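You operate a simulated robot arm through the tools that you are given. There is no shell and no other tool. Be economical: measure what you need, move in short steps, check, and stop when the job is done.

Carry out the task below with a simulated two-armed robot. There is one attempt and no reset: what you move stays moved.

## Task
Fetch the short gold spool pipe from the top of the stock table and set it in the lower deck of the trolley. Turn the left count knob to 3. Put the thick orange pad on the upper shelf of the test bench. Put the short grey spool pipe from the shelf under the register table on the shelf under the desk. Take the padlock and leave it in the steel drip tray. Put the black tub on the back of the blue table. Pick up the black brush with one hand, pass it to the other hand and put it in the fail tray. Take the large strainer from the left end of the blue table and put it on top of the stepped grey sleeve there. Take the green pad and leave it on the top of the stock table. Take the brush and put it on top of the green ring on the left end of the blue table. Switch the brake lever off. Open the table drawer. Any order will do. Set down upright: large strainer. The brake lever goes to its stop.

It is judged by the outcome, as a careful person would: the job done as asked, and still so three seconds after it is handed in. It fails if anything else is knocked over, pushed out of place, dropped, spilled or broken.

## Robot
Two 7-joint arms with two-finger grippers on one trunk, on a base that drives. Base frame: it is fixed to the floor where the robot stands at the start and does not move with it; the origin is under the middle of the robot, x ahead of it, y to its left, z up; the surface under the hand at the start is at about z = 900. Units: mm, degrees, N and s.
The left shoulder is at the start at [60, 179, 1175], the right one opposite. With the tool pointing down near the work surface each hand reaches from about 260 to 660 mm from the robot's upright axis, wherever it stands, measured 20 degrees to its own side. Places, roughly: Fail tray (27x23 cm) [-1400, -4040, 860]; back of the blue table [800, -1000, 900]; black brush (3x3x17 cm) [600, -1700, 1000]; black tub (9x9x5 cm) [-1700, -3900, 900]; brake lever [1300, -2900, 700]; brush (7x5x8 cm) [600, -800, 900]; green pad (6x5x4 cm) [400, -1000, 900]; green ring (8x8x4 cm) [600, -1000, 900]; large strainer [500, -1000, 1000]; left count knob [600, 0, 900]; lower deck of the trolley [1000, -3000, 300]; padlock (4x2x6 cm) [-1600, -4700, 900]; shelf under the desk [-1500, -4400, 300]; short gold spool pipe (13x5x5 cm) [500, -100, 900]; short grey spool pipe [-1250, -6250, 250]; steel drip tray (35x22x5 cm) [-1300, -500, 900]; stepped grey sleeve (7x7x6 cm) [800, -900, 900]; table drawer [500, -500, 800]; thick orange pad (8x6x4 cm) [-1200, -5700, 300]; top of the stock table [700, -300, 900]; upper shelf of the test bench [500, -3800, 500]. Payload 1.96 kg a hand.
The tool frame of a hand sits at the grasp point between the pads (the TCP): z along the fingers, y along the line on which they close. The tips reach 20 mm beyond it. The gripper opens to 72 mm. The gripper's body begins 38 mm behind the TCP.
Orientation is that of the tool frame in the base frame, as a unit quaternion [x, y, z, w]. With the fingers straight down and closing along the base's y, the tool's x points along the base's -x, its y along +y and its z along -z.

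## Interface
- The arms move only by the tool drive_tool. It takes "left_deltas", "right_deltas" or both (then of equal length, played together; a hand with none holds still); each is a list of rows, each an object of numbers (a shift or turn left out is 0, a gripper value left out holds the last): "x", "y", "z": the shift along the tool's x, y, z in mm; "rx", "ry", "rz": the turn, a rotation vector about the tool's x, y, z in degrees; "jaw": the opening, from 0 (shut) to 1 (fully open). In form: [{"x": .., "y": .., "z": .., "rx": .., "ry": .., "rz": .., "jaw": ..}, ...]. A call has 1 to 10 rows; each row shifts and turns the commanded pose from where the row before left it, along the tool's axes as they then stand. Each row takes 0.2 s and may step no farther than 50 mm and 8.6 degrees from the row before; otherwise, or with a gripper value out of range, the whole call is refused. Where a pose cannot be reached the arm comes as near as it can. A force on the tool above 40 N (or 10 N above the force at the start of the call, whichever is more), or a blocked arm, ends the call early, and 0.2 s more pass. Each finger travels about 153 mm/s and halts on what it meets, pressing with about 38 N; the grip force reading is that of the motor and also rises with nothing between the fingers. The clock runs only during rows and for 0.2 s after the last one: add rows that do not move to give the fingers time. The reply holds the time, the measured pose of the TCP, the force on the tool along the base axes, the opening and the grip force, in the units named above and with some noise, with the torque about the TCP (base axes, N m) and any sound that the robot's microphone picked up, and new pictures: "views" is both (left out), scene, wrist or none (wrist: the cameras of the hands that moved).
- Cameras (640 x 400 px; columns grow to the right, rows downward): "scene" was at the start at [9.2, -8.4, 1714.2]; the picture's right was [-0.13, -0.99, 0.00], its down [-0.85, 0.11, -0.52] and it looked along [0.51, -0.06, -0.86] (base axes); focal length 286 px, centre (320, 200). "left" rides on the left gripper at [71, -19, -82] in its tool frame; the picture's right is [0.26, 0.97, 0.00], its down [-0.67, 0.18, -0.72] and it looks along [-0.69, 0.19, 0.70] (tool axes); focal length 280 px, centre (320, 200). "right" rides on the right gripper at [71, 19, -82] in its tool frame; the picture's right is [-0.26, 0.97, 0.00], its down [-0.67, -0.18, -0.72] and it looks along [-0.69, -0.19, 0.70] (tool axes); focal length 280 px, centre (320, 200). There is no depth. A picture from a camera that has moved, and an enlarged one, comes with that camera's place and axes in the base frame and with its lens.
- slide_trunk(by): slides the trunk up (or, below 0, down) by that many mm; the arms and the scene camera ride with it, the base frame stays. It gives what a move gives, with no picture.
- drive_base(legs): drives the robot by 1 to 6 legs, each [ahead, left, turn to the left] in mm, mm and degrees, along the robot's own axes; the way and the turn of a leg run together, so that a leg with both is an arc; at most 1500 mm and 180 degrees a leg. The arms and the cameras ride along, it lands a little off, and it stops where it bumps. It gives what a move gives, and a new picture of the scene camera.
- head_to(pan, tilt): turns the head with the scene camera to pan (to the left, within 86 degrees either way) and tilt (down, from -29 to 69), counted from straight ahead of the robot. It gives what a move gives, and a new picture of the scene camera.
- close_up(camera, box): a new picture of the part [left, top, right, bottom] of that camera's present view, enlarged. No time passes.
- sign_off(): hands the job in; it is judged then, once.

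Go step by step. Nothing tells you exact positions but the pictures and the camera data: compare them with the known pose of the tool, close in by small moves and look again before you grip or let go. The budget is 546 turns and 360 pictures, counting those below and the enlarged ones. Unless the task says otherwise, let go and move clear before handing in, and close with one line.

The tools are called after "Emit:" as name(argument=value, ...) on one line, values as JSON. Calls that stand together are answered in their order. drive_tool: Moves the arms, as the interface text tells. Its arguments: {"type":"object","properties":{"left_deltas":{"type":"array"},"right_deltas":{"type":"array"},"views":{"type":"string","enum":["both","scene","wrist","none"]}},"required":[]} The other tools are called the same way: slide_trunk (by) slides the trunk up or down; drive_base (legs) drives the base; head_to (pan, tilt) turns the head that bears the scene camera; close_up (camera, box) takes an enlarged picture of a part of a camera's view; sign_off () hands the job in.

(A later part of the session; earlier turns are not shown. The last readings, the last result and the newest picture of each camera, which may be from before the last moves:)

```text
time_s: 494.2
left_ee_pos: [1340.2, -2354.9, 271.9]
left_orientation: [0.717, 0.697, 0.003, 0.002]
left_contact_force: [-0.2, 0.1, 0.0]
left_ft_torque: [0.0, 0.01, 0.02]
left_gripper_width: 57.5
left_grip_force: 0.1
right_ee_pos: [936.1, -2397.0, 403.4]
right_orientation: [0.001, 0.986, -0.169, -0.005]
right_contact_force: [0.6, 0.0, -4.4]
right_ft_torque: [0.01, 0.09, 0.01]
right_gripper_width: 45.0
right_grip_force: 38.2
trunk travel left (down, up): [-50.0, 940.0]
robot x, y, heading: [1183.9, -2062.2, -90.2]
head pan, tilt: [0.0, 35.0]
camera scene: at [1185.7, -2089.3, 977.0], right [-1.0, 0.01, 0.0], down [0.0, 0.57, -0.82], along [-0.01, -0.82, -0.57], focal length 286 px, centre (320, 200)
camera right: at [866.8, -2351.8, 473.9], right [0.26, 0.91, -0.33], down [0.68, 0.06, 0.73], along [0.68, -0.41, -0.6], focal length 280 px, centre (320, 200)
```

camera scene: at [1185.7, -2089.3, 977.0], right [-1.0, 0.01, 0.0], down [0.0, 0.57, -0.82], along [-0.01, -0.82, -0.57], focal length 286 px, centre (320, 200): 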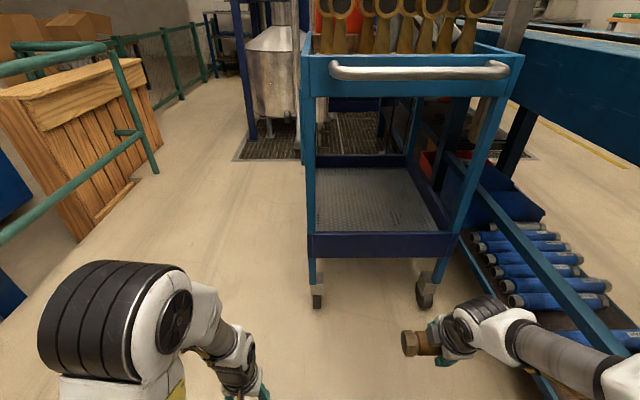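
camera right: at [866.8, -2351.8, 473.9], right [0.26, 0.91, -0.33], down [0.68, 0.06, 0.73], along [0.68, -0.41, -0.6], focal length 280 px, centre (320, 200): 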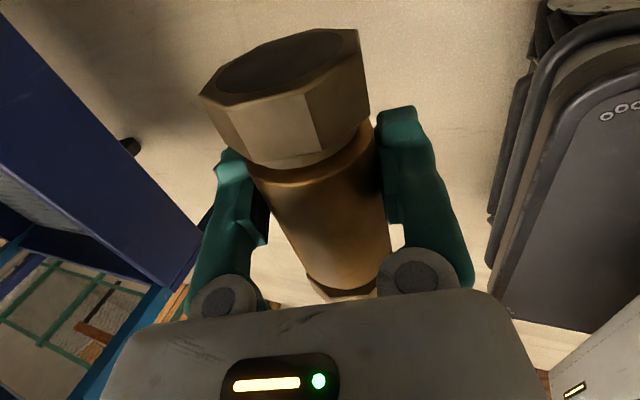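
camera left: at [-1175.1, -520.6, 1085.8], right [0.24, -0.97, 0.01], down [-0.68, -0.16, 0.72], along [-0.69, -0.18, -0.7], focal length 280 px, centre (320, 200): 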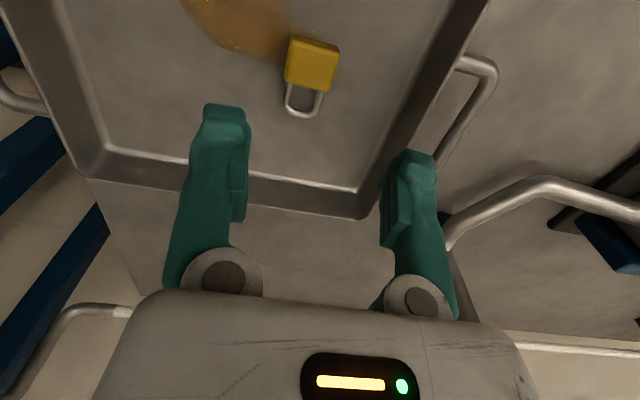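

Emit:
drive_tool(right_deltas=[{"y": -40, "x": -16}, {"y": -40, "x": -16}, {"y": -40, "x": -16}, {"y": -40, "x": -16}, {}], views="none")

Emit:
drive_base(legs=[[150, 0, 0.3]])

Emit:
drive_tool(right_deltas=[{}], views="wrist")

```text
time_s: 495.4
left_ee_pos: [1339.6, -2353.7, 273.3]
left_orientation: [0.717, 0.697, 0.003, 0.003]
left_contact_force: [0.0, -0.5, 0.0]
left_ft_torque: [0.02, -0.01, -0.01]
left_gripper_width: 57.7
left_grip_force: 0.0
right_ee_pos: [1000.6, -2549.2, 456.8]
right_orientation: [0.001, 0.986, -0.169, -0.005]
right_contact_force: [0.5, 0.3, -3.9]
right_ft_torque: [-0.01, 0.07, -0.01]
right_gripper_width: 45.0
right_grip_force: 38.6
trunk travel left (down, up): [-50.0, 940.0]
robot x, y, heading: [1184.8, -2061.1, -90.7]
head pan, tilt: [0.0, 35.0]
```

```text
time_s: 496.8
left_ee_pos: [1339.9, -2503.3, 273.6]
left_orientation: [0.715, 0.699, 0.003, 0.002]
left_contact_force: [-0.8, 0.4, 0.0]
left_ft_torque: [-0.02, 0.0, 0.01]
left_gripper_width: 57.6
left_grip_force: 0.1
right_ee_pos: [1003.0, -2698.8, 456.8]
right_orientation: [-0.003, 0.986, -0.169, -0.004]
right_contact_force: [0.0, 0.1, -4.7]
right_ft_torque: [0.02, 0.07, 0.0]
right_gripper_width: 45.0
right_grip_force: 38.1
trunk travel left (down, up): [-50.0, 940.0]
robot x, y, heading: [1183.9, -2212.8, -89.9]
head pan, tilt: [0.0, 35.0]
camera scene: at [1185.2, -2239.4, 977.0], right [-1.0, 0.0, 0.0], down [0.0, 0.57, -0.82], along [0.0, -0.82, -0.57], focal length 286 px, centre (320, 200)
```

scene: 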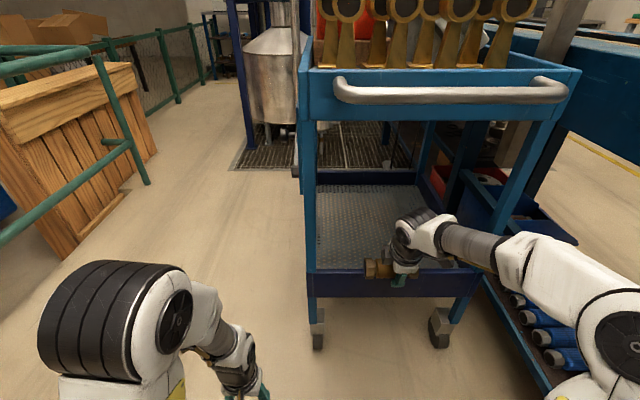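

```text
time_s: 497.2
left_ee_pos: [1341.3, -2503.6, 273.0]
left_orientation: [0.715, 0.699, 0.003, 0.003]
left_contact_force: [0.6, 0.2, 0.2]
left_ft_torque: [0.03, 0.05, 0.0]
left_gripper_width: 57.6
left_grip_force: 0.1
right_ee_pos: [1003.3, -2697.8, 456.3]
right_orientation: [-0.002, 0.986, -0.169, -0.005]
right_contact_force: [-0.3, -0.3, -4.5]
right_ft_torque: [0.0, 0.05, 0.0]
right_gripper_width: 44.9
right_grip_force: 37.7
trunk travel left (down, up): [-50.0, 940.0]
robot x, y, heading: [1186.9, -2211.4, -90.4]
head pan, tilt: [0.0, 35.0]
camera right: at [932.2, -2654.4, 526.7], right [0.26, 0.91, -0.32], down [0.68, 0.07, 0.73], along [0.69, -0.41, -0.6], focal length 280 px, centre (320, 200)
```

right: 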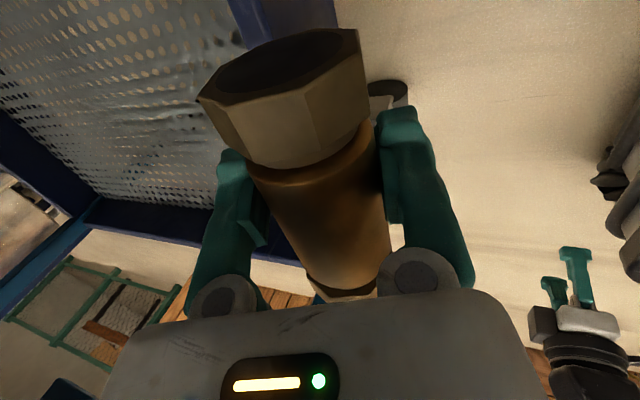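

Emit:
drive_base(legs=[[100, 0, 0]])

Emit:
drive_tool(right_deltas=[{"y": -38, "z": 13.6}, {"y": -38, "z": 13.6}, {}], views="both")

```text
time_s: 498.3
left_ee_pos: [1341.0, -2604.1, 273.8]
left_orientation: [0.715, 0.699, 0.004, 0.003]
left_contact_force: [-0.3, -0.1, 0.4]
left_ft_torque: [-0.03, 0.01, 0.01]
left_gripper_width: 57.4
left_grip_force: 0.0
right_ee_pos: [1001.7, -2799.8, 457.0]
right_orientation: [0.0, 0.986, -0.169, -0.004]
right_contact_force: [-0.5, -0.8, -4.1]
right_ft_torque: [0.0, 0.04, 0.0]
right_gripper_width: 44.9
right_grip_force: 38.1
trunk travel left (down, up): [-50.0, 940.0]
robot x, y, heading: [1183.4, -2313.1, -90.3]
head pan, tilt: [0.0, 35.0]
camera scene: at [1184.9, -2339.9, 977.0], right [-1.0, 0.0, 0.0], down [0.0, 0.57, -0.82], along [0.0, -0.82, -0.57], focal length 286 px, centre (320, 200)
```

scene: 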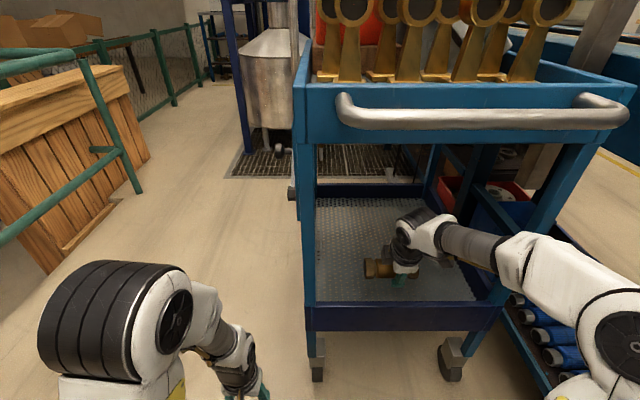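

```text
time_s: 499.1
left_ee_pos: [1340.2, -2604.0, 272.7]
left_orientation: [0.715, 0.699, 0.003, 0.002]
left_contact_force: [0.8, 0.5, 0.6]
left_ft_torque: [-0.01, -0.01, -0.04]
left_gripper_width: 57.7
left_grip_force: 0.1
right_ee_pos: [1000.9, -2880.5, 455.7]
right_orientation: [0.0, 0.985, -0.17, -0.004]
right_contact_force: [-0.2, 0.1, -5.1]
right_ft_torque: [-0.01, 0.08, -0.01]
right_gripper_width: 45.0
right_grip_force: 38.0
trunk travel left (down, up): [-50.0, 940.0]
robot x, y, heading: [1183.1, -2308.2, -90.1]
head pan, tilt: [0.0, 35.0]
camera scene: at [1184.9, -2340.1, 977.0], right [-1.0, 0.0, 0.0], down [0.0, 0.57, -0.82], along [0.0, -0.82, -0.57], focal length 286 px, centre (320, 200)
camera right: at [930.8, -2835.9, 525.6], right [0.26, 0.91, -0.32], down [0.68, 0.07, 0.73], along [0.69, -0.41, -0.6], focal length 280 px, centre (320, 200)
```

scene: 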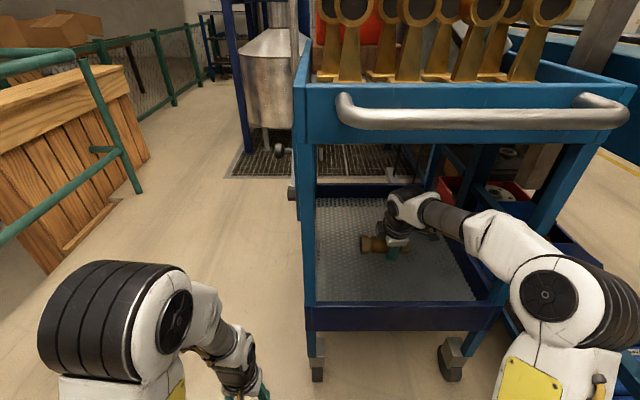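
right: 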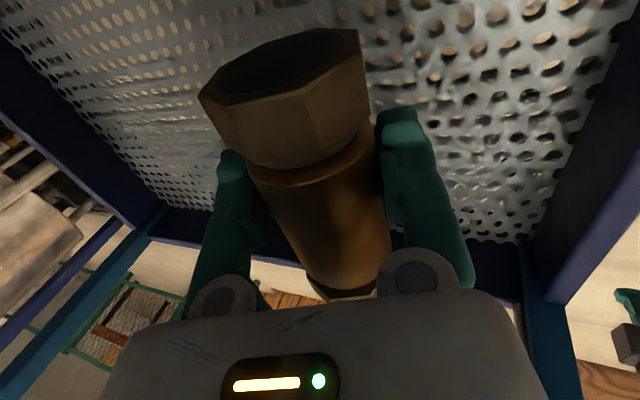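

Emit:
drive_tool(right_deltas=[{"y": 10, "z": 28}, {"y": 10, "z": 28}, {"y": 6, "z": 17}, {"y": 3, "z": 8}, {"y": 2, "z": 5}, {"y": 2, "z": 5}, {"y": 2, "z": 5}, {"y": 2, "z": 5}, {}], views="wrist")

```text
time_s: 500.9
left_ee_pos: [1339.5, -2602.3, 273.7]
left_orientation: [0.716, 0.698, 0.001, 0.004]
left_contact_force: [0.0, -0.5, 0.2]
left_ft_torque: [0.01, 0.02, 0.0]
left_gripper_width: 57.6
left_grip_force: 0.0
right_ee_pos: [1002.2, -2880.6, 357.8]
right_orientation: [-0.001, 0.984, -0.177, -0.005]
right_contact_force: [0.9, 6.7, 27.8]
right_ft_torque: [0.95, 0.01, -0.04]
right_gripper_width: 44.9
right_grip_force: 37.6
trunk travel left (down, up): [-50.0, 940.0]
robot x, y, heading: [1184.7, -2310.1, -90.3]
head pan, tilt: [0.0, 35.0]
stopped in row 8 (right hand): the force on the tool passed its limit at 46 N (the readings are from after the stop); the commanded pose is now the measured one
camera right: at [931.5, -2834.9, 428.8], right [0.26, 0.9, -0.34], down [0.68, 0.08, 0.73], along [0.68, -0.42, -0.6], focal length 280 px, centre (320, 200)
```

right: 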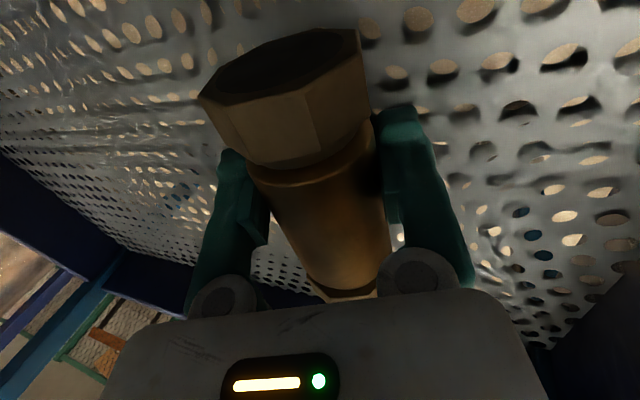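

Emit:
drive_tool(right_deltas=[{"y": -0.7, "z": -1.9}, {"jaw": 0.85}, {}, {"y": -6, "z": -18}, {"y": -13, "z": -37}, {"y": -13, "z": -37}, {}], views="both")

```text
time_s: 502.5
left_ee_pos: [1339.7, -2603.9, 273.2]
left_orientation: [0.715, 0.699, 0.003, 0.004]
left_contact_force: [0.5, 0.0, -0.1]
left_ft_torque: [-0.06, 0.01, 0.02]
left_gripper_width: 57.5
left_grip_force: 0.1
right_ee_pos: [1003.4, -2880.2, 453.2]
right_orientation: [0.0, 0.985, -0.172, -0.005]
right_contact_force: [0.1, -0.3, -0.3]
right_ft_torque: [0.0, -0.06, 0.06]
right_gripper_width: 61.2
right_grip_force: 0.0
trunk travel left (down, up): [-50.0, 940.0]
robot x, y, heading: [1185.8, -2312.3, -90.2]
head pan, tilt: [0.0, 35.0]
camera scene: at [1185.0, -2339.4, 977.0], right [-1.0, 0.0, 0.0], down [0.0, 0.57, -0.82], along [0.0, -0.82, -0.57], focal length 286 px, centre (320, 200)
camera right: at [933.0, -2834.3, 524.2], right [0.26, 0.91, -0.33], down [0.68, 0.07, 0.73], along [0.69, -0.41, -0.6], focal length 280 px, centre (320, 200)
```

scene: 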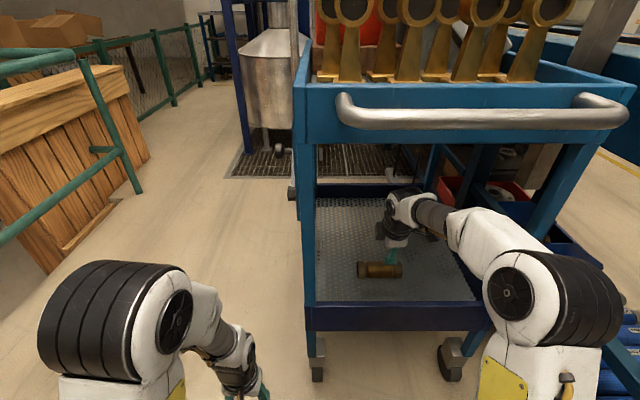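
right: 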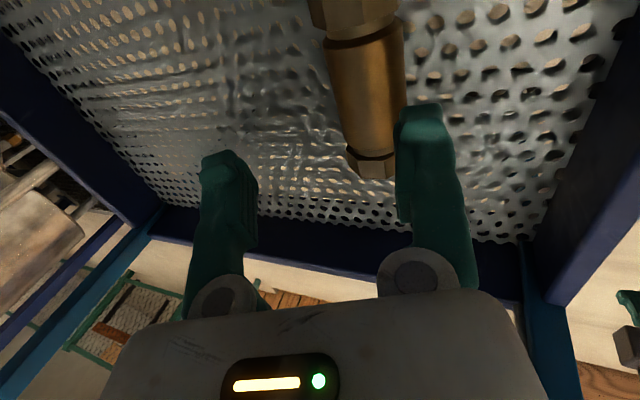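

Emit:
drive_base(legs=[[-350, 0, 0]])

Emit:
drive_tool(right_deltas=[{"y": 40, "z": -12}, {"y": 40, "z": -12}, {"y": 40, "z": -12}, {"y": 30, "z": -10}, {"rx": -7}, {"rx": -7}, {"rx": -6}, {}], views="none")

Emit:
slide_trunk(by=400)

Emit:
drive_base(legs=[[0, 600, 0], [0, 0, -90], [0, 960, 0]])

Emit:
head_to(pan=0, tilt=45)

```text
time_s: 504.8
left_ee_pos: [1341.0, -2253.6, 272.7]
left_orientation: [0.716, 0.698, 0.003, 0.002]
left_contact_force: [0.4, -0.9, -0.9]
left_ft_torque: [-0.03, -0.01, -0.03]
left_gripper_width: 57.6
left_grip_force: 0.0
right_ee_pos: [1003.7, -2529.7, 454.3]
right_orientation: [0.0, 0.985, -0.174, -0.004]
right_contact_force: [0.3, -1.4, -0.5]
right_ft_torque: [-0.03, -0.03, 0.02]
right_gripper_width: 61.1
right_grip_force: 0.1
trunk travel left (down, up): [-50.0, 940.0]
robot x, y, heading: [1182.4, -1962.8, -90.3]
head pan, tilt: [0.0, 35.0]
camera scene: at [1186.2, -1988.9, 977.0], right [-1.0, 0.0, 0.0], down [0.0, 0.57, -0.82], along [0.0, -0.82, -0.57], focal length 286 px, centre (320, 200)
```

scene: 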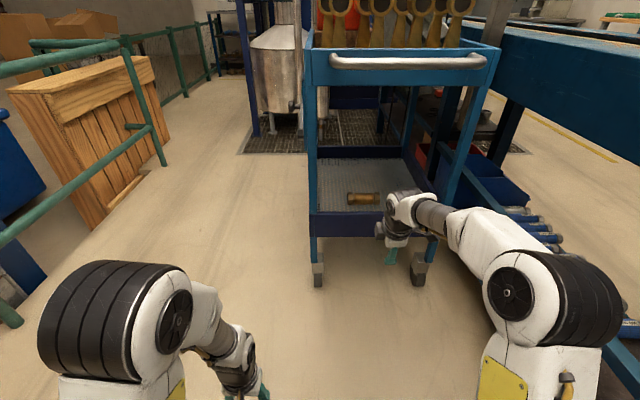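

```text
time_s: 506.6
left_ee_pos: [1340.6, -2254.5, 272.9]
left_orientation: [0.716, 0.698, 0.003, 0.004]
left_contact_force: [-0.2, 0.5, -0.7]
left_ft_torque: [-0.02, 0.02, -0.01]
left_gripper_width: 57.4
left_grip_force: 0.0
right_ee_pos: [1004.9, -2369.1, 436.4]
right_orientation: [0.0, 1.0, -0.011, -0.003]
right_contact_force: [0.9, 0.6, 0.4]
right_ft_torque: [0.0, 0.02, 0.01]
right_gripper_width: 61.4
right_grip_force: 0.0
right hand out of reach, approached as far as the arm can: row 7
trunk travel left (down, up): [-50.0, 940.0]
robot x, y, heading: [1184.0, -1960.3, -90.0]
head pan, tilt: [0.0, 35.0]
```

```text
time_s: 510.4
left_ee_pos: [1340.4, -2253.2, 672.6]
left_orientation: [0.716, 0.698, 0.003, 0.003]
left_contact_force: [0.4, 0.2, -0.4]
left_ft_torque: [0.04, 0.01, 0.0]
left_gripper_width: 57.8
left_grip_force: 0.0
right_ee_pos: [1005.8, -2370.5, 835.5]
right_orientation: [-0.001, 1.0, -0.012, -0.002]
right_contact_force: [0.4, -0.1, -0.1]
right_ft_torque: [0.01, 0.01, -0.02]
right_gripper_width: 61.4
right_grip_force: 0.0
trunk travel left (down, up): [-450.0, 540.0]
robot x, y, heading: [1186.3, -1960.6, -90.1]
head pan, tilt: [0.0, 35.0]
```

```text
time_s: 522.2
left_ee_pos: [1497.3, -3087.4, 671.7]
left_orientation: [1.0, -0.009, 0.0, 0.004]
left_contact_force: [-0.5, 0.6, 1.2]
left_ft_torque: [0.0, 0.01, 0.0]
left_gripper_width: 57.7
left_grip_force: 0.0
right_ee_pos: [1379.2, -2750.9, 837.3]
right_orientation: [0.705, 0.709, -0.007, -0.009]
right_contact_force: [0.4, -0.4, 0.3]
right_ft_torque: [0.0, 0.01, 0.03]
right_gripper_width: 61.1
right_grip_force: 0.1
trunk travel left (down, up): [-450.0, 540.0]
robot x, y, heading: [1788.8, -2926.5, -179.8]
head pan, tilt: [0.0, 35.0]
camera scene: at [1761.9, -2928.9, 1377.0], right [0.0, 1.0, 0.0], down [0.57, 0.0, -0.82], along [-0.82, 0.0, -0.57], focal length 286 px, centre (320, 200)
```

scene: 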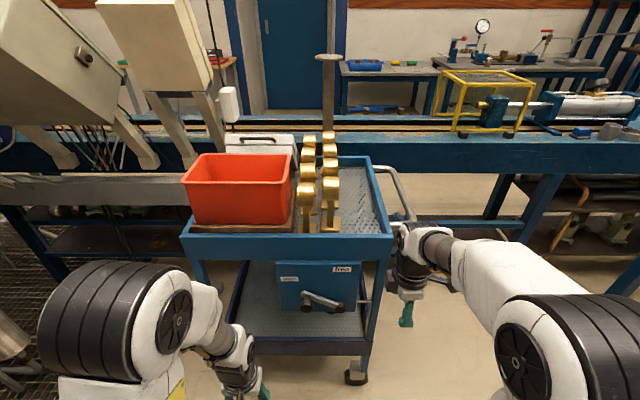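

```text
time_s: 523.0
left_ee_pos: [1496.8, -3087.2, 673.3]
left_orientation: [1.0, -0.009, 0.0, 0.005]
left_contact_force: [-0.3, 0.1, 0.0]
left_ft_torque: [-0.01, 0.02, 0.04]
left_gripper_width: 57.5
left_grip_force: 0.1
right_ee_pos: [1377.7, -2752.2, 835.8]
right_orientation: [0.704, 0.71, -0.007, -0.01]
right_contact_force: [0.2, 0.6, 0.4]
right_ft_torque: [-0.02, -0.01, 0.0]
right_gripper_width: 60.9
right_grip_force: 0.1
trunk travel left (down, up): [-450.0, 540.0]
robot x, y, heading: [1788.7, -2926.9, -179.7]
head pan, tilt: [0.0, 45.0]
camera scene: at [1768.6, -2928.4, 1362.2], right [0.0, 1.0, 0.0], down [0.71, 0.0, -0.71], along [-0.71, 0.0, -0.71], focal length 286 px, centre (320, 200)
```

scene: 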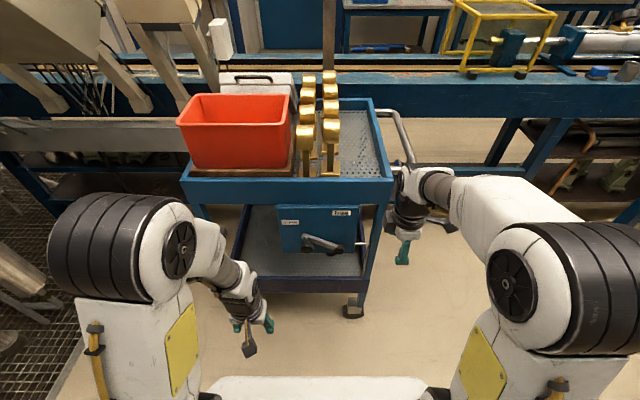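

Emit:
close_up(camera="scene", box=[265, 190, 385, 270])

```text
5.00 times, centred on (325, 230) of scene
camera zoom: at [1768.6, -2928.4, 1362.2], right [0.0, 1.0, 0.0], down [0.71, 0.0, -0.71], along [-0.71, 0.0, -0.71], focal length 1431 px, centre (295, 50)
```

zoom: 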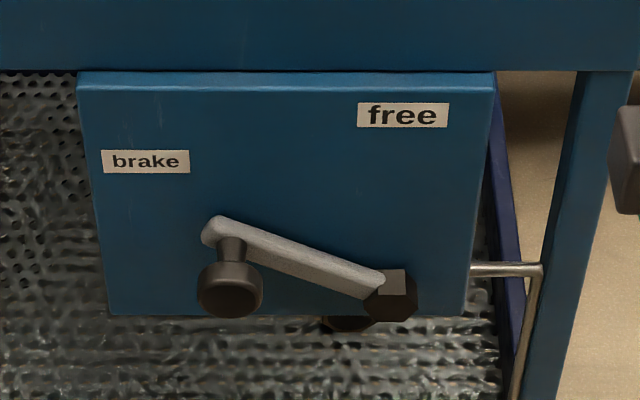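

Emit:
drive_base(legs=[[-70, 0, 0]])

Emit:
drive_tool(left_deltas=[{"ry": -8, "x": -10}, {"ry": -8, "x": -10}, {"ry": -8}, {"ry": -8}, {"ry": -8}, {"ry": -8}, {"ry": -8}, {"ry": -8}, {"ry": -6}, {}], views="both")

```text
time_s: 524.0
left_ee_pos: [1567.7, -3085.6, 673.9]
left_orientation: [1.0, -0.009, 0.0, 0.005]
left_contact_force: [-0.6, -0.1, 0.8]
left_ft_torque: [-0.03, -0.01, 0.01]
left_gripper_width: 57.5
left_grip_force: 0.1
right_ee_pos: [1450.7, -2751.4, 836.6]
right_orientation: [0.704, 0.71, -0.007, -0.01]
right_contact_force: [-0.1, 0.2, 0.5]
right_ft_torque: [0.0, 0.03, 0.01]
right_gripper_width: 61.4
right_grip_force: 0.0
trunk travel left (down, up): [-450.0, 540.0]
robot x, y, heading: [1858.9, -2925.9, -179.7]
head pan, tilt: [0.0, 45.0]
camera scene: at [1840.8, -2928.2, 1362.2], right [0.0, 1.0, 0.0], down [0.71, 0.0, -0.71], along [-0.71, 0.0, -0.71], focal length 286 px, centre (320, 200)
```

scene: 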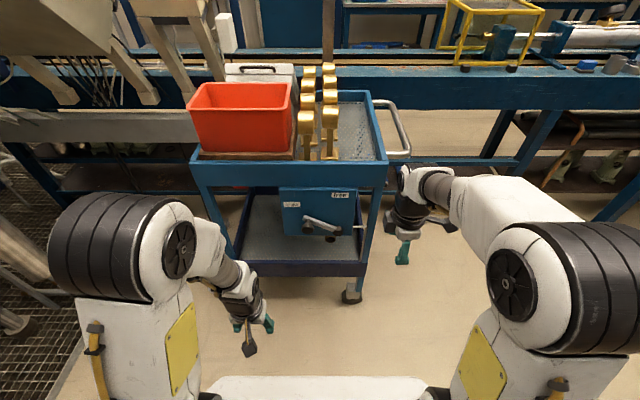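

```text
time_s: 526.2
left_ee_pos: [1467.0, -3077.9, 645.7]
left_orientation: [0.819, -0.009, -0.574, -0.001]
left_contact_force: [0.7, -0.7, -0.2]
left_ft_torque: [-0.01, 0.01, 0.0]
left_gripper_width: 57.5
left_grip_force: 0.2
left hand out of reach, approached as far as the arm can: row 1, 2, 3, 4, 5, 6
right_ee_pos: [1448.5, -2751.2, 835.9]
right_orientation: [0.705, 0.709, -0.007, -0.01]
right_contact_force: [-0.7, 0.5, 0.2]
right_ft_torque: [0.0, 0.01, -0.02]
right_gripper_width: 61.2
right_grip_force: 0.1
trunk travel left (down, up): [-450.0, 540.0]
robot x, y, heading: [1861.5, -2926.4, -179.8]
head pan, tilt: [0.0, 45.0]
camera scene: at [1839.2, -2928.1, 1362.2], right [0.0, 1.0, 0.0], down [0.71, 0.0, -0.71], along [-0.71, 0.0, -0.71], focal length 286 px, centre (320, 200)
camera left: at [1568.4, -3060.4, 607.0], right [0.07, -0.97, -0.24], down [0.44, -0.18, 0.88], along [-0.9, -0.17, 0.41], focal length 280 px, centre (320, 200)
```

scene: 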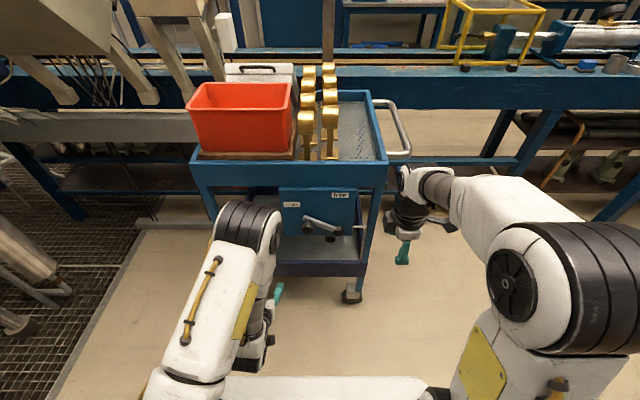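
left: 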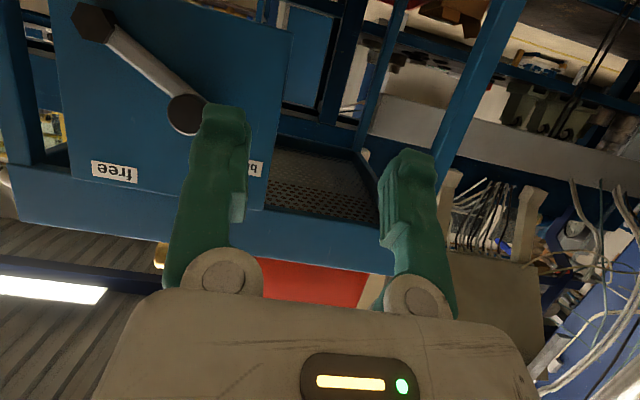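

Emit:
drive_tool(left_deltas=[{"x": -15.4, "z": 25.3, "y": -22.4}, {"x": -15.4, "z": 25.3, "y": -22.4}, {"x": -15.4, "z": 25.3, "y": -22.4}, {"x": -15.4, "z": 25.3, "y": -22.4}, {"x": -15.4, "z": 25.3, "y": -22.4}, {}], views="both")

```text
time_s: 527.6
left_ee_pos: [1322.3, -2961.2, 674.5]
left_orientation: [0.819, -0.01, -0.574, -0.002]
left_contact_force: [0.5, -0.4, 0.4]
left_ft_torque: [0.0, 0.01, -0.02]
left_gripper_width: 57.6
left_grip_force: 0.1
right_ee_pos: [1449.0, -2752.6, 834.7]
right_orientation: [0.705, 0.709, -0.006, -0.01]
right_contact_force: [0.9, 0.1, -0.5]
right_ft_torque: [0.01, -0.02, -0.03]
right_gripper_width: 61.2
right_grip_force: 0.1
trunk travel left (down, up): [-450.0, 540.0]
robot x, y, heading: [1861.0, -2928.7, -179.9]
head pan, tilt: [0.0, 45.0]
camera scene: at [1839.2, -2928.3, 1362.2], right [0.0, 1.0, 0.0], down [0.71, 0.0, -0.71], along [-0.71, 0.0, -0.71], focal length 286 px, centre (320, 200)
camera left: at [1424.4, -2945.6, 636.0], right [0.07, -0.97, -0.24], down [0.44, -0.18, 0.88], along [-0.9, -0.17, 0.41], focal length 280 px, centre (320, 200)
```

scene: 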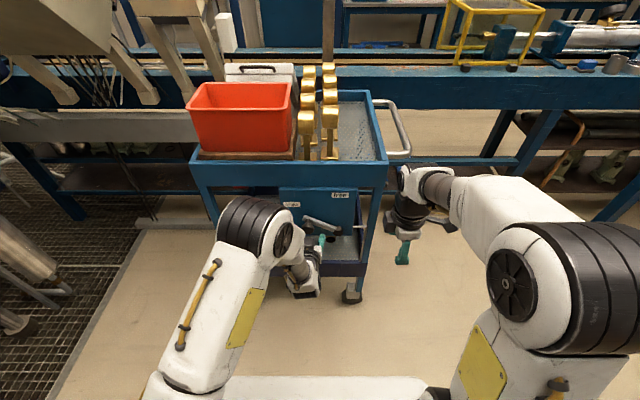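
left: 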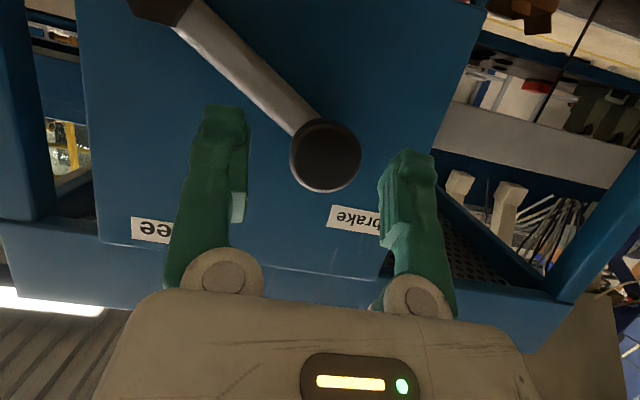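

Emit:
drive_tool(left_deltas=[{"x": -7, "z": 23.5}, {"x": -7, "z": 23.5}, {}], views="wrist")

```text
time_s: 528.4
left_ee_pos: [1273.0, -2960.5, 670.7]
left_orientation: [0.82, -0.009, -0.573, -0.001]
left_contact_force: [0.3, -0.3, 0.3]
left_ft_torque: [-0.01, 0.02, 0.0]
left_gripper_width: 57.5
left_grip_force: 0.1
right_ee_pos: [1448.6, -2751.9, 835.1]
right_orientation: [0.704, 0.71, -0.006, -0.01]
right_contact_force: [0.7, 0.4, 0.4]
right_ft_torque: [0.01, -0.01, 0.01]
right_gripper_width: 61.1
right_grip_force: 0.1
trunk travel left (down, up): [-450.0, 540.0]
robot x, y, heading: [1859.8, -2928.2, -179.9]
head pan, tilt: [0.0, 45.0]
camera left: at [1375.7, -2944.8, 632.5], right [0.07, -0.97, -0.24], down [0.44, -0.18, 0.88], along [-0.9, -0.17, 0.41], focal length 280 px, centre (320, 200)
```

left: 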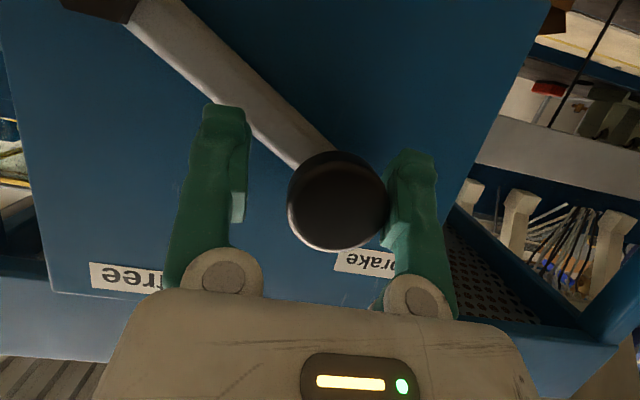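

Emit:
drive_tool(left_deltas=[{"x": -8, "z": -2, "y": 6}, {"x": -3.5, "z": 10}, {"jaw": 0}, {}, {}, {}], views="wrist")

```text
time_s: 529.3
left_ee_pos: [1267.7, -2969.0, 680.7]
left_orientation: [0.819, -0.008, -0.574, -0.001]
left_contact_force: [22.9, -2.1, 16.6]
left_ft_torque: [-0.1, -0.06, 0.84]
left_gripper_width: 32.8
left_grip_force: 40.1
right_ee_pos: [1453.2, -2751.5, 838.3]
right_orientation: [0.704, 0.71, -0.008, -0.011]
right_contact_force: [0.1, -0.1, 1.1]
right_ft_torque: [0.02, 0.01, 0.01]
right_gripper_width: 61.0
right_grip_force: 0.0
trunk travel left (down, up): [-450.0, 540.0]
robot x, y, heading: [1860.1, -2926.8, -179.8]
head pan, tilt: [0.0, 45.0]
stopped in row 4 (left hand): the force on the tool passed its limit at 45 N (the readings are from after the stop); the commanded pose is now the measured one
camera left: at [1369.1, -2951.5, 642.2], right [0.08, -0.97, -0.24], down [0.44, -0.18, 0.88], along [-0.9, -0.17, 0.41], focal length 280 px, centre (320, 200)
```

left: 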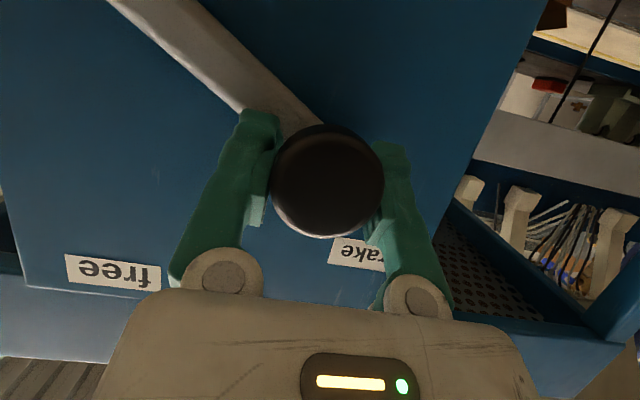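

Emit:
drive_tool(left_deltas=[{"z": -3}, {"x": -12.7, "y": -10, "z": -4.6, "rz": 8}, {"x": -12.7, "y": -9.7, "z": -4.1, "rz": 8}, {"x": -12.9, "y": -9.9, "z": -3.5, "rz": 8}, {}], views="both")

```text
time_s: 530.5
left_ee_pos: [1271.2, -2931.6, 715.7]
left_orientation: [0.8, -0.181, -0.56, 0.116]
left_contact_force: [31.2, -2.7, 4.5]
left_ft_torque: [0.01, 0.66, 2.08]
left_gripper_width: 33.0
left_grip_force: 40.5
right_ee_pos: [1453.2, -2752.2, 837.2]
right_orientation: [0.705, 0.709, -0.007, -0.011]
right_contact_force: [0.2, 0.7, 0.3]
right_ft_torque: [-0.01, 0.0, -0.01]
right_gripper_width: 61.5
right_grip_force: 0.2
trunk travel left (down, up): [-450.0, 540.0]
robot x, y, heading: [1860.3, -2928.5, -179.9]
head pan, tilt: [0.0, 45.0]
camera scene: at [1845.1, -2928.6, 1362.3], right [0.0, 1.0, 0.0], down [0.7, 0.0, -0.71], along [-0.71, 0.0, -0.7], focal length 286 px, centre (320, 200)
camera left: at [1373.3, -2945.9, 676.7], right [-0.07, -0.99, 0.15], down [0.43, 0.11, 0.89], along [-0.9, 0.13, 0.42], focal length 280 px, centre (320, 200)
```

scene: 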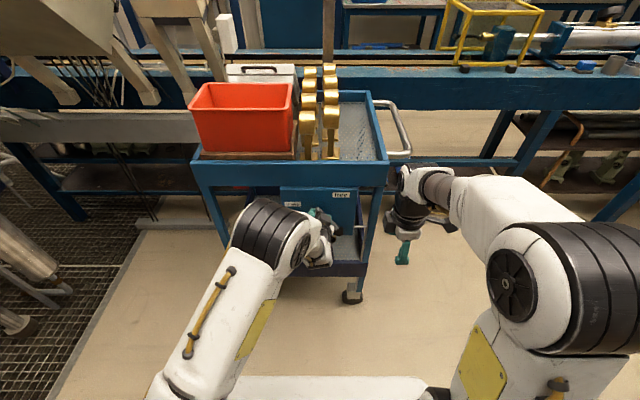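
left: 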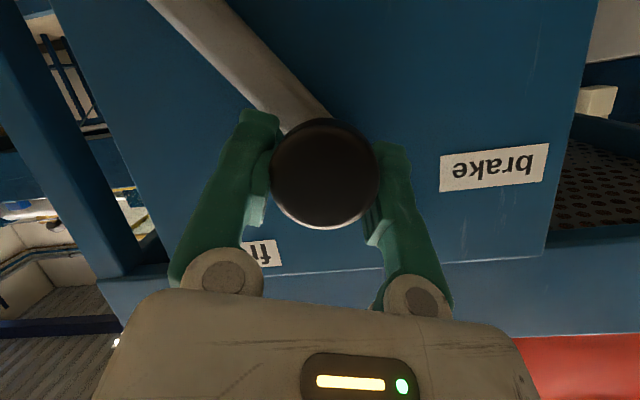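

Emit:
drive_tool(left_deltas=[{"z": -7}, {"x": -12.8, "y": -9.9, "z": -3, "rz": 8}, {"x": -12.8, "y": -9.9, "z": -2.3, "rz": 8}, {}], views="wrist")

```text
time_s: 531.5
left_ee_pos: [1274.3, -2904.5, 729.0]
left_orientation: [0.769, -0.29, -0.536, 0.195]
left_contact_force: [-5.4, -0.9, -8.9]
left_ft_torque: [-0.37, -0.32, 0.76]
left_gripper_width: 33.4
left_grip_force: 39.4
right_ee_pos: [1448.0, -2751.7, 834.2]
right_orientation: [0.703, 0.711, -0.005, -0.009]
right_contact_force: [0.1, 0.0, -0.5]
right_ft_torque: [-0.01, -0.03, -0.02]
right_gripper_width: 61.1
right_grip_force: 0.0
trunk travel left (down, up): [-450.0, 540.0]
robot x, y, heading: [1860.1, -2929.5, -179.8]
head pan, tilt: [0.0, 45.0]
camera left: at [1373.6, -2937.2, 696.3], right [-0.16, -0.9, 0.4], down [0.45, 0.29, 0.84], along [-0.88, 0.32, 0.36], focal length 280 px, centre (320, 200)
```

left: 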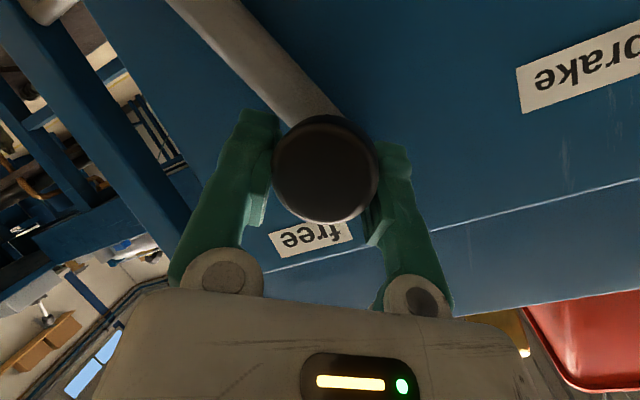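

Emit:
drive_tool(left_deltas=[{"x": -12.8, "y": -9.9, "z": -1.6, "rz": 8}, {"x": -12.8, "y": -9.9, "z": -0.8, "rz": 8}, {}], views="both")

```text
time_s: 532.3
left_ee_pos: [1273.3, -2873.5, 735.5]
left_orientation: [0.721, -0.393, -0.505, 0.268]
left_contact_force: [-6.9, -4.0, -1.1]
left_ft_torque: [-0.61, -0.46, 0.93]
left_gripper_width: 33.5
left_grip_force: 40.4
right_ee_pos: [1448.6, -2752.8, 835.3]
right_orientation: [0.704, 0.71, -0.006, -0.009]
right_contact_force: [-0.3, 0.2, 0.1]
right_ft_torque: [0.02, 0.02, 0.0]
right_gripper_width: 61.1
right_grip_force: 0.0
trunk travel left (down, up): [-450.0, 540.0]
robot x, y, heading: [1855.1, -2931.2, -179.7]
head pan, tilt: [0.0, 45.0]
camera scene: at [1838.5, -2928.7, 1362.3], right [0.0, 1.0, 0.0], down [0.71, 0.0, -0.71], along [-0.71, 0.0, -0.71], focal length 286 px, centre (320, 200)
camera left: at [1370.7, -2923.1, 712.4], right [-0.24, -0.75, 0.62], down [0.49, 0.46, 0.74], along [-0.84, 0.48, 0.26], focal length 280 px, centre (320, 200)
```

scene: 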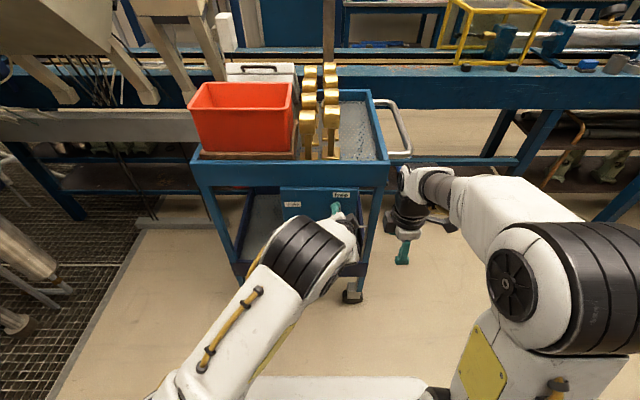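
left: 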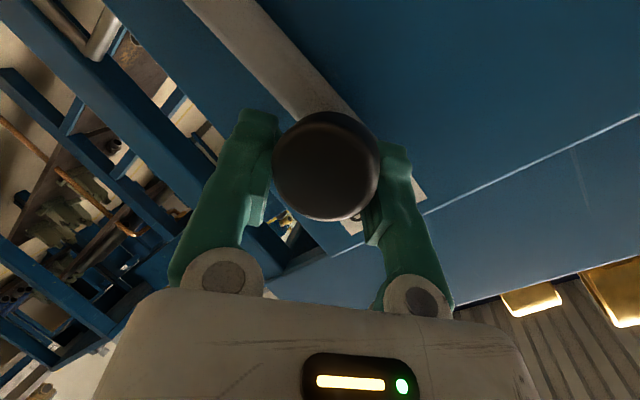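

Emit:
drive_tool(left_deltas=[{"x": -12.8, "y": -9.9, "z": 0, "rz": 8}, {"x": -9, "y": -7, "z": 0.4, "rz": 6}, {}], views="wrist")

```text
time_s: 533.1
left_ee_pos: [1276.0, -2840.2, 735.5]
left_orientation: [0.664, -0.478, -0.473, 0.327]
left_contact_force: [-27.6, 9.0, 24.9]
left_ft_torque: [0.56, 0.06, -1.11]
left_gripper_width: 32.6
left_grip_force: 40.0
right_ee_pos: [1448.1, -2750.9, 836.4]
right_orientation: [0.705, 0.709, -0.006, -0.009]
right_contact_force: [0.2, -0.3, 0.2]
right_ft_torque: [-0.01, -0.02, -0.03]
right_gripper_width: 61.3
right_grip_force: 0.0
trunk travel left (down, up): [-450.0, 540.0]
robot x, y, heading: [1859.8, -2928.4, -179.9]
head pan, tilt: [0.0, 45.0]
camera left: at [1366.3, -2903.3, 723.9], right [-0.29, -0.56, 0.77], down [0.55, 0.56, 0.62], along [-0.78, 0.6, 0.15], focal length 280 px, centre (320, 200)
```

left: 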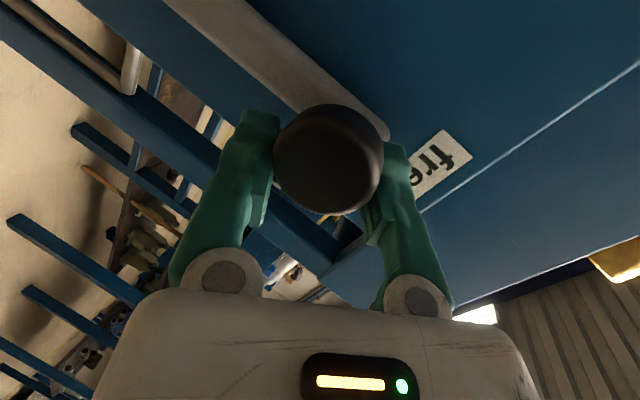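

Emit:
drive_tool(left_deltas=[{"jaw": 0.85}, {}, {"z": -30}, {"z": -40}, {"z": -40}, {"x": 20, "y": 40}, {}], views="wrist")

Emit:
close_up(camera="scene", box=[265, 170, 385, 250])

```text
time_s: 534.7
left_ee_pos: [1370.1, -2877.7, 798.8]
left_orientation: [0.667, -0.478, -0.468, 0.328]
left_contact_force: [0.8, -0.2, 0.5]
left_ft_torque: [0.01, -0.02, 0.02]
left_gripper_width: 61.2
left_grip_force: 0.0
right_ee_pos: [1449.2, -2750.7, 836.0]
right_orientation: [0.705, 0.709, -0.006, -0.01]
right_contact_force: [-0.4, -0.5, 1.0]
right_ft_torque: [0.0, 0.01, 0.0]
right_gripper_width: 61.0
right_grip_force: 0.0
trunk travel left (down, up): [-450.0, 540.0]
robot x, y, heading: [1860.9, -2926.6, -179.7]
head pan, tilt: [0.0, 45.0]
camera left: at [1461.4, -2940.5, 788.4], right [-0.29, -0.56, 0.77], down [0.54, 0.57, 0.62], along [-0.79, 0.6, 0.14], focal length 280 px, centre (320, 200)
```

left: 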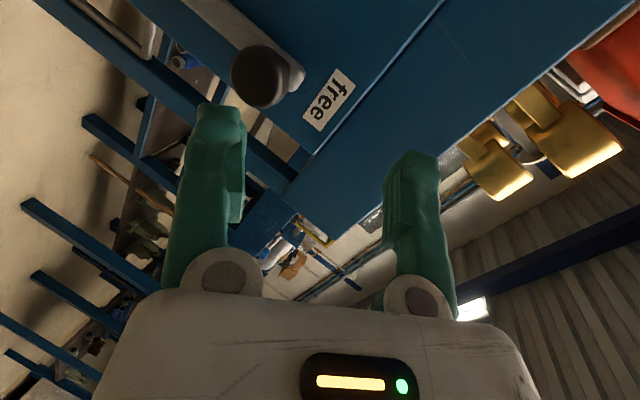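

```text
5.00 times, centred on (325, 210) of scene
camera zoom: at [1839.9, -2927.6, 1362.2], right [0.0, 1.0, 0.0], down [0.71, 0.0, -0.71], along [-0.71, 0.0, -0.71], focal length 1431 px, centre (295, 150)
```

zoom: 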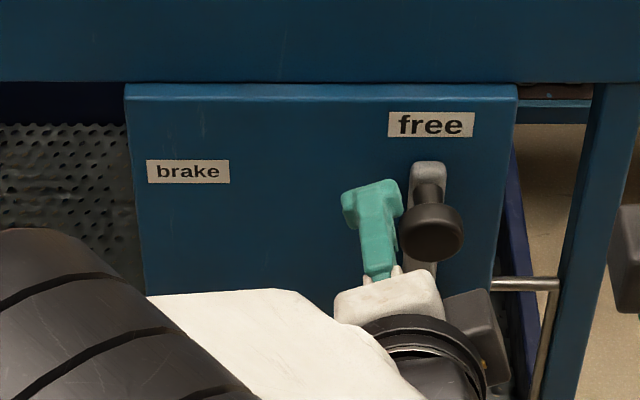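

Emit:
drive_tool(left_deltas=[{"jaw": 0, "x": 2}, {"x": 2}, {"x": 7, "y": -5, "z": 41}, {"x": 7, "y": -5, "z": 41}, {"x": 6, "y": -6, "z": 38}, {}], views="wrist")

```text
time_s: 536.1
left_ee_pos: [1265.3, -2894.1, 736.3]
left_orientation: [0.667, -0.477, -0.469, 0.328]
left_contact_force: [-0.8, 0.7, 0.6]
left_ft_torque: [0.02, 0.02, 0.01]
left_gripper_width: 0.1
left_grip_force: 29.9
right_ee_pos: [1450.6, -2750.9, 835.4]
right_orientation: [0.705, 0.71, -0.006, -0.01]
right_contact_force: [-0.4, 0.1, 0.3]
right_ft_torque: [0.0, 0.01, 0.0]
right_gripper_width: 61.3
right_grip_force: 0.0
trunk travel left (down, up): [-450.0, 540.0]
robot x, y, heading: [1863.1, -2928.9, -179.9]
head pan, tilt: [0.0, 45.0]
camera left: at [1355.3, -2957.3, 724.8], right [-0.29, -0.57, 0.77], down [0.54, 0.57, 0.62], along [-0.79, 0.6, 0.14], focal length 280 px, centre (320, 200)
```

left: 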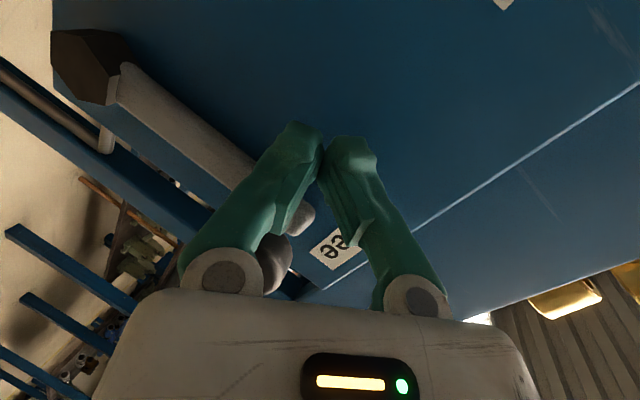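

Now I push gently rightwards on the knob to be sure it's at its stop.

Emit:
drive_tool(left_deltas=[{"x": -9.5, "y": -3.3}, {"x": -9.5, "y": -3.3}, {"x": -5.7, "y": -2}, {"x": -5.7, "y": -2}, {"x": -5.7, "y": -2}, {"x": -5.7, "y": -2}, {"x": -5.7, "y": -2}, {"x": -5.7, "y": -2}], views="wrist")

```text
time_s: 537.9
left_ee_pos: [1264.5, -2835.3, 736.0]
left_orientation: [0.667, -0.478, -0.47, 0.326]
left_contact_force: [-0.1, -0.3, 0.8]
left_ft_torque: [0.01, -0.03, -0.02]
left_gripper_width: 0.0
left_grip_force: 29.4
right_ee_pos: [1450.2, -2751.4, 835.9]
right_orientation: [0.704, 0.71, -0.006, -0.01]
right_contact_force: [0.0, -0.3, 0.1]
right_ft_torque: [0.03, 0.04, 0.03]
right_gripper_width: 61.1
right_grip_force: 0.1
trunk travel left (down, up): [-450.0, 540.0]
robot x, y, heading: [1860.4, -2927.2, -179.9]
head pan, tilt: [0.0, 45.0]
camera left: at [1356.7, -2897.5, 725.8], right [-0.29, -0.57, 0.77], down [0.54, 0.57, 0.62], along [-0.79, 0.6, 0.14], focal length 280 px, centre (320, 200)
```

left: 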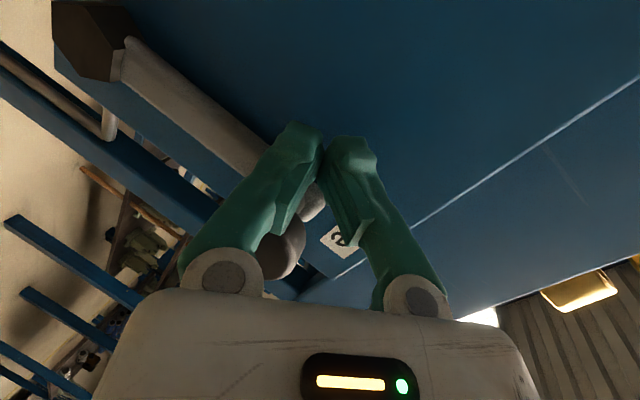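

Emit:
close_up(camera="scene", box=[160, 50, 480, 310])

Emit:
close_up(camera="scene", box=[265, 170, 385, 250])

```text
1.54 times, centred on (320, 180) of scene
camera zoom: at [1840.1, -2927.7, 1362.2], right [0.0, 1.0, 0.0], down [0.71, 0.0, -0.71], along [-0.71, 0.0, -0.71], focal length 440 px, centre (320, 231)
```

zoom: 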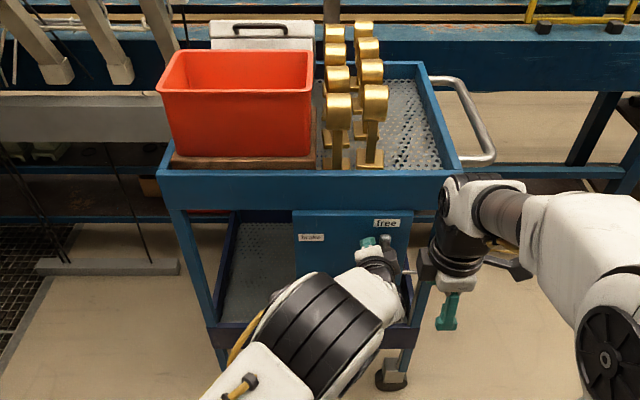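

```text
5.00 times, centred on (325, 210) of scene
camera zoom: at [1840.1, -2927.7, 1362.2], right [0.0, 1.0, 0.0], down [0.71, 0.0, -0.71], along [-0.71, 0.0, -0.71], focal length 1431 px, centre (295, 150)
```

zoom: 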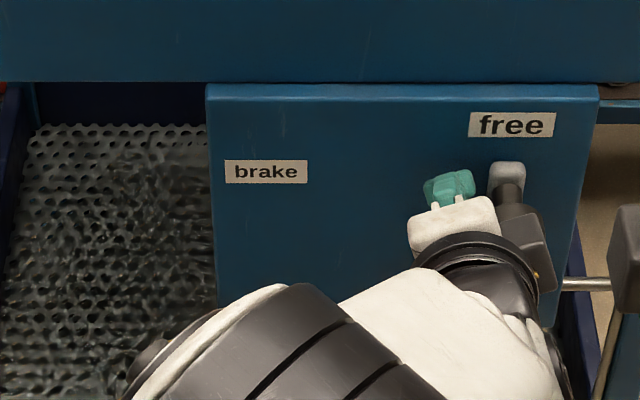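

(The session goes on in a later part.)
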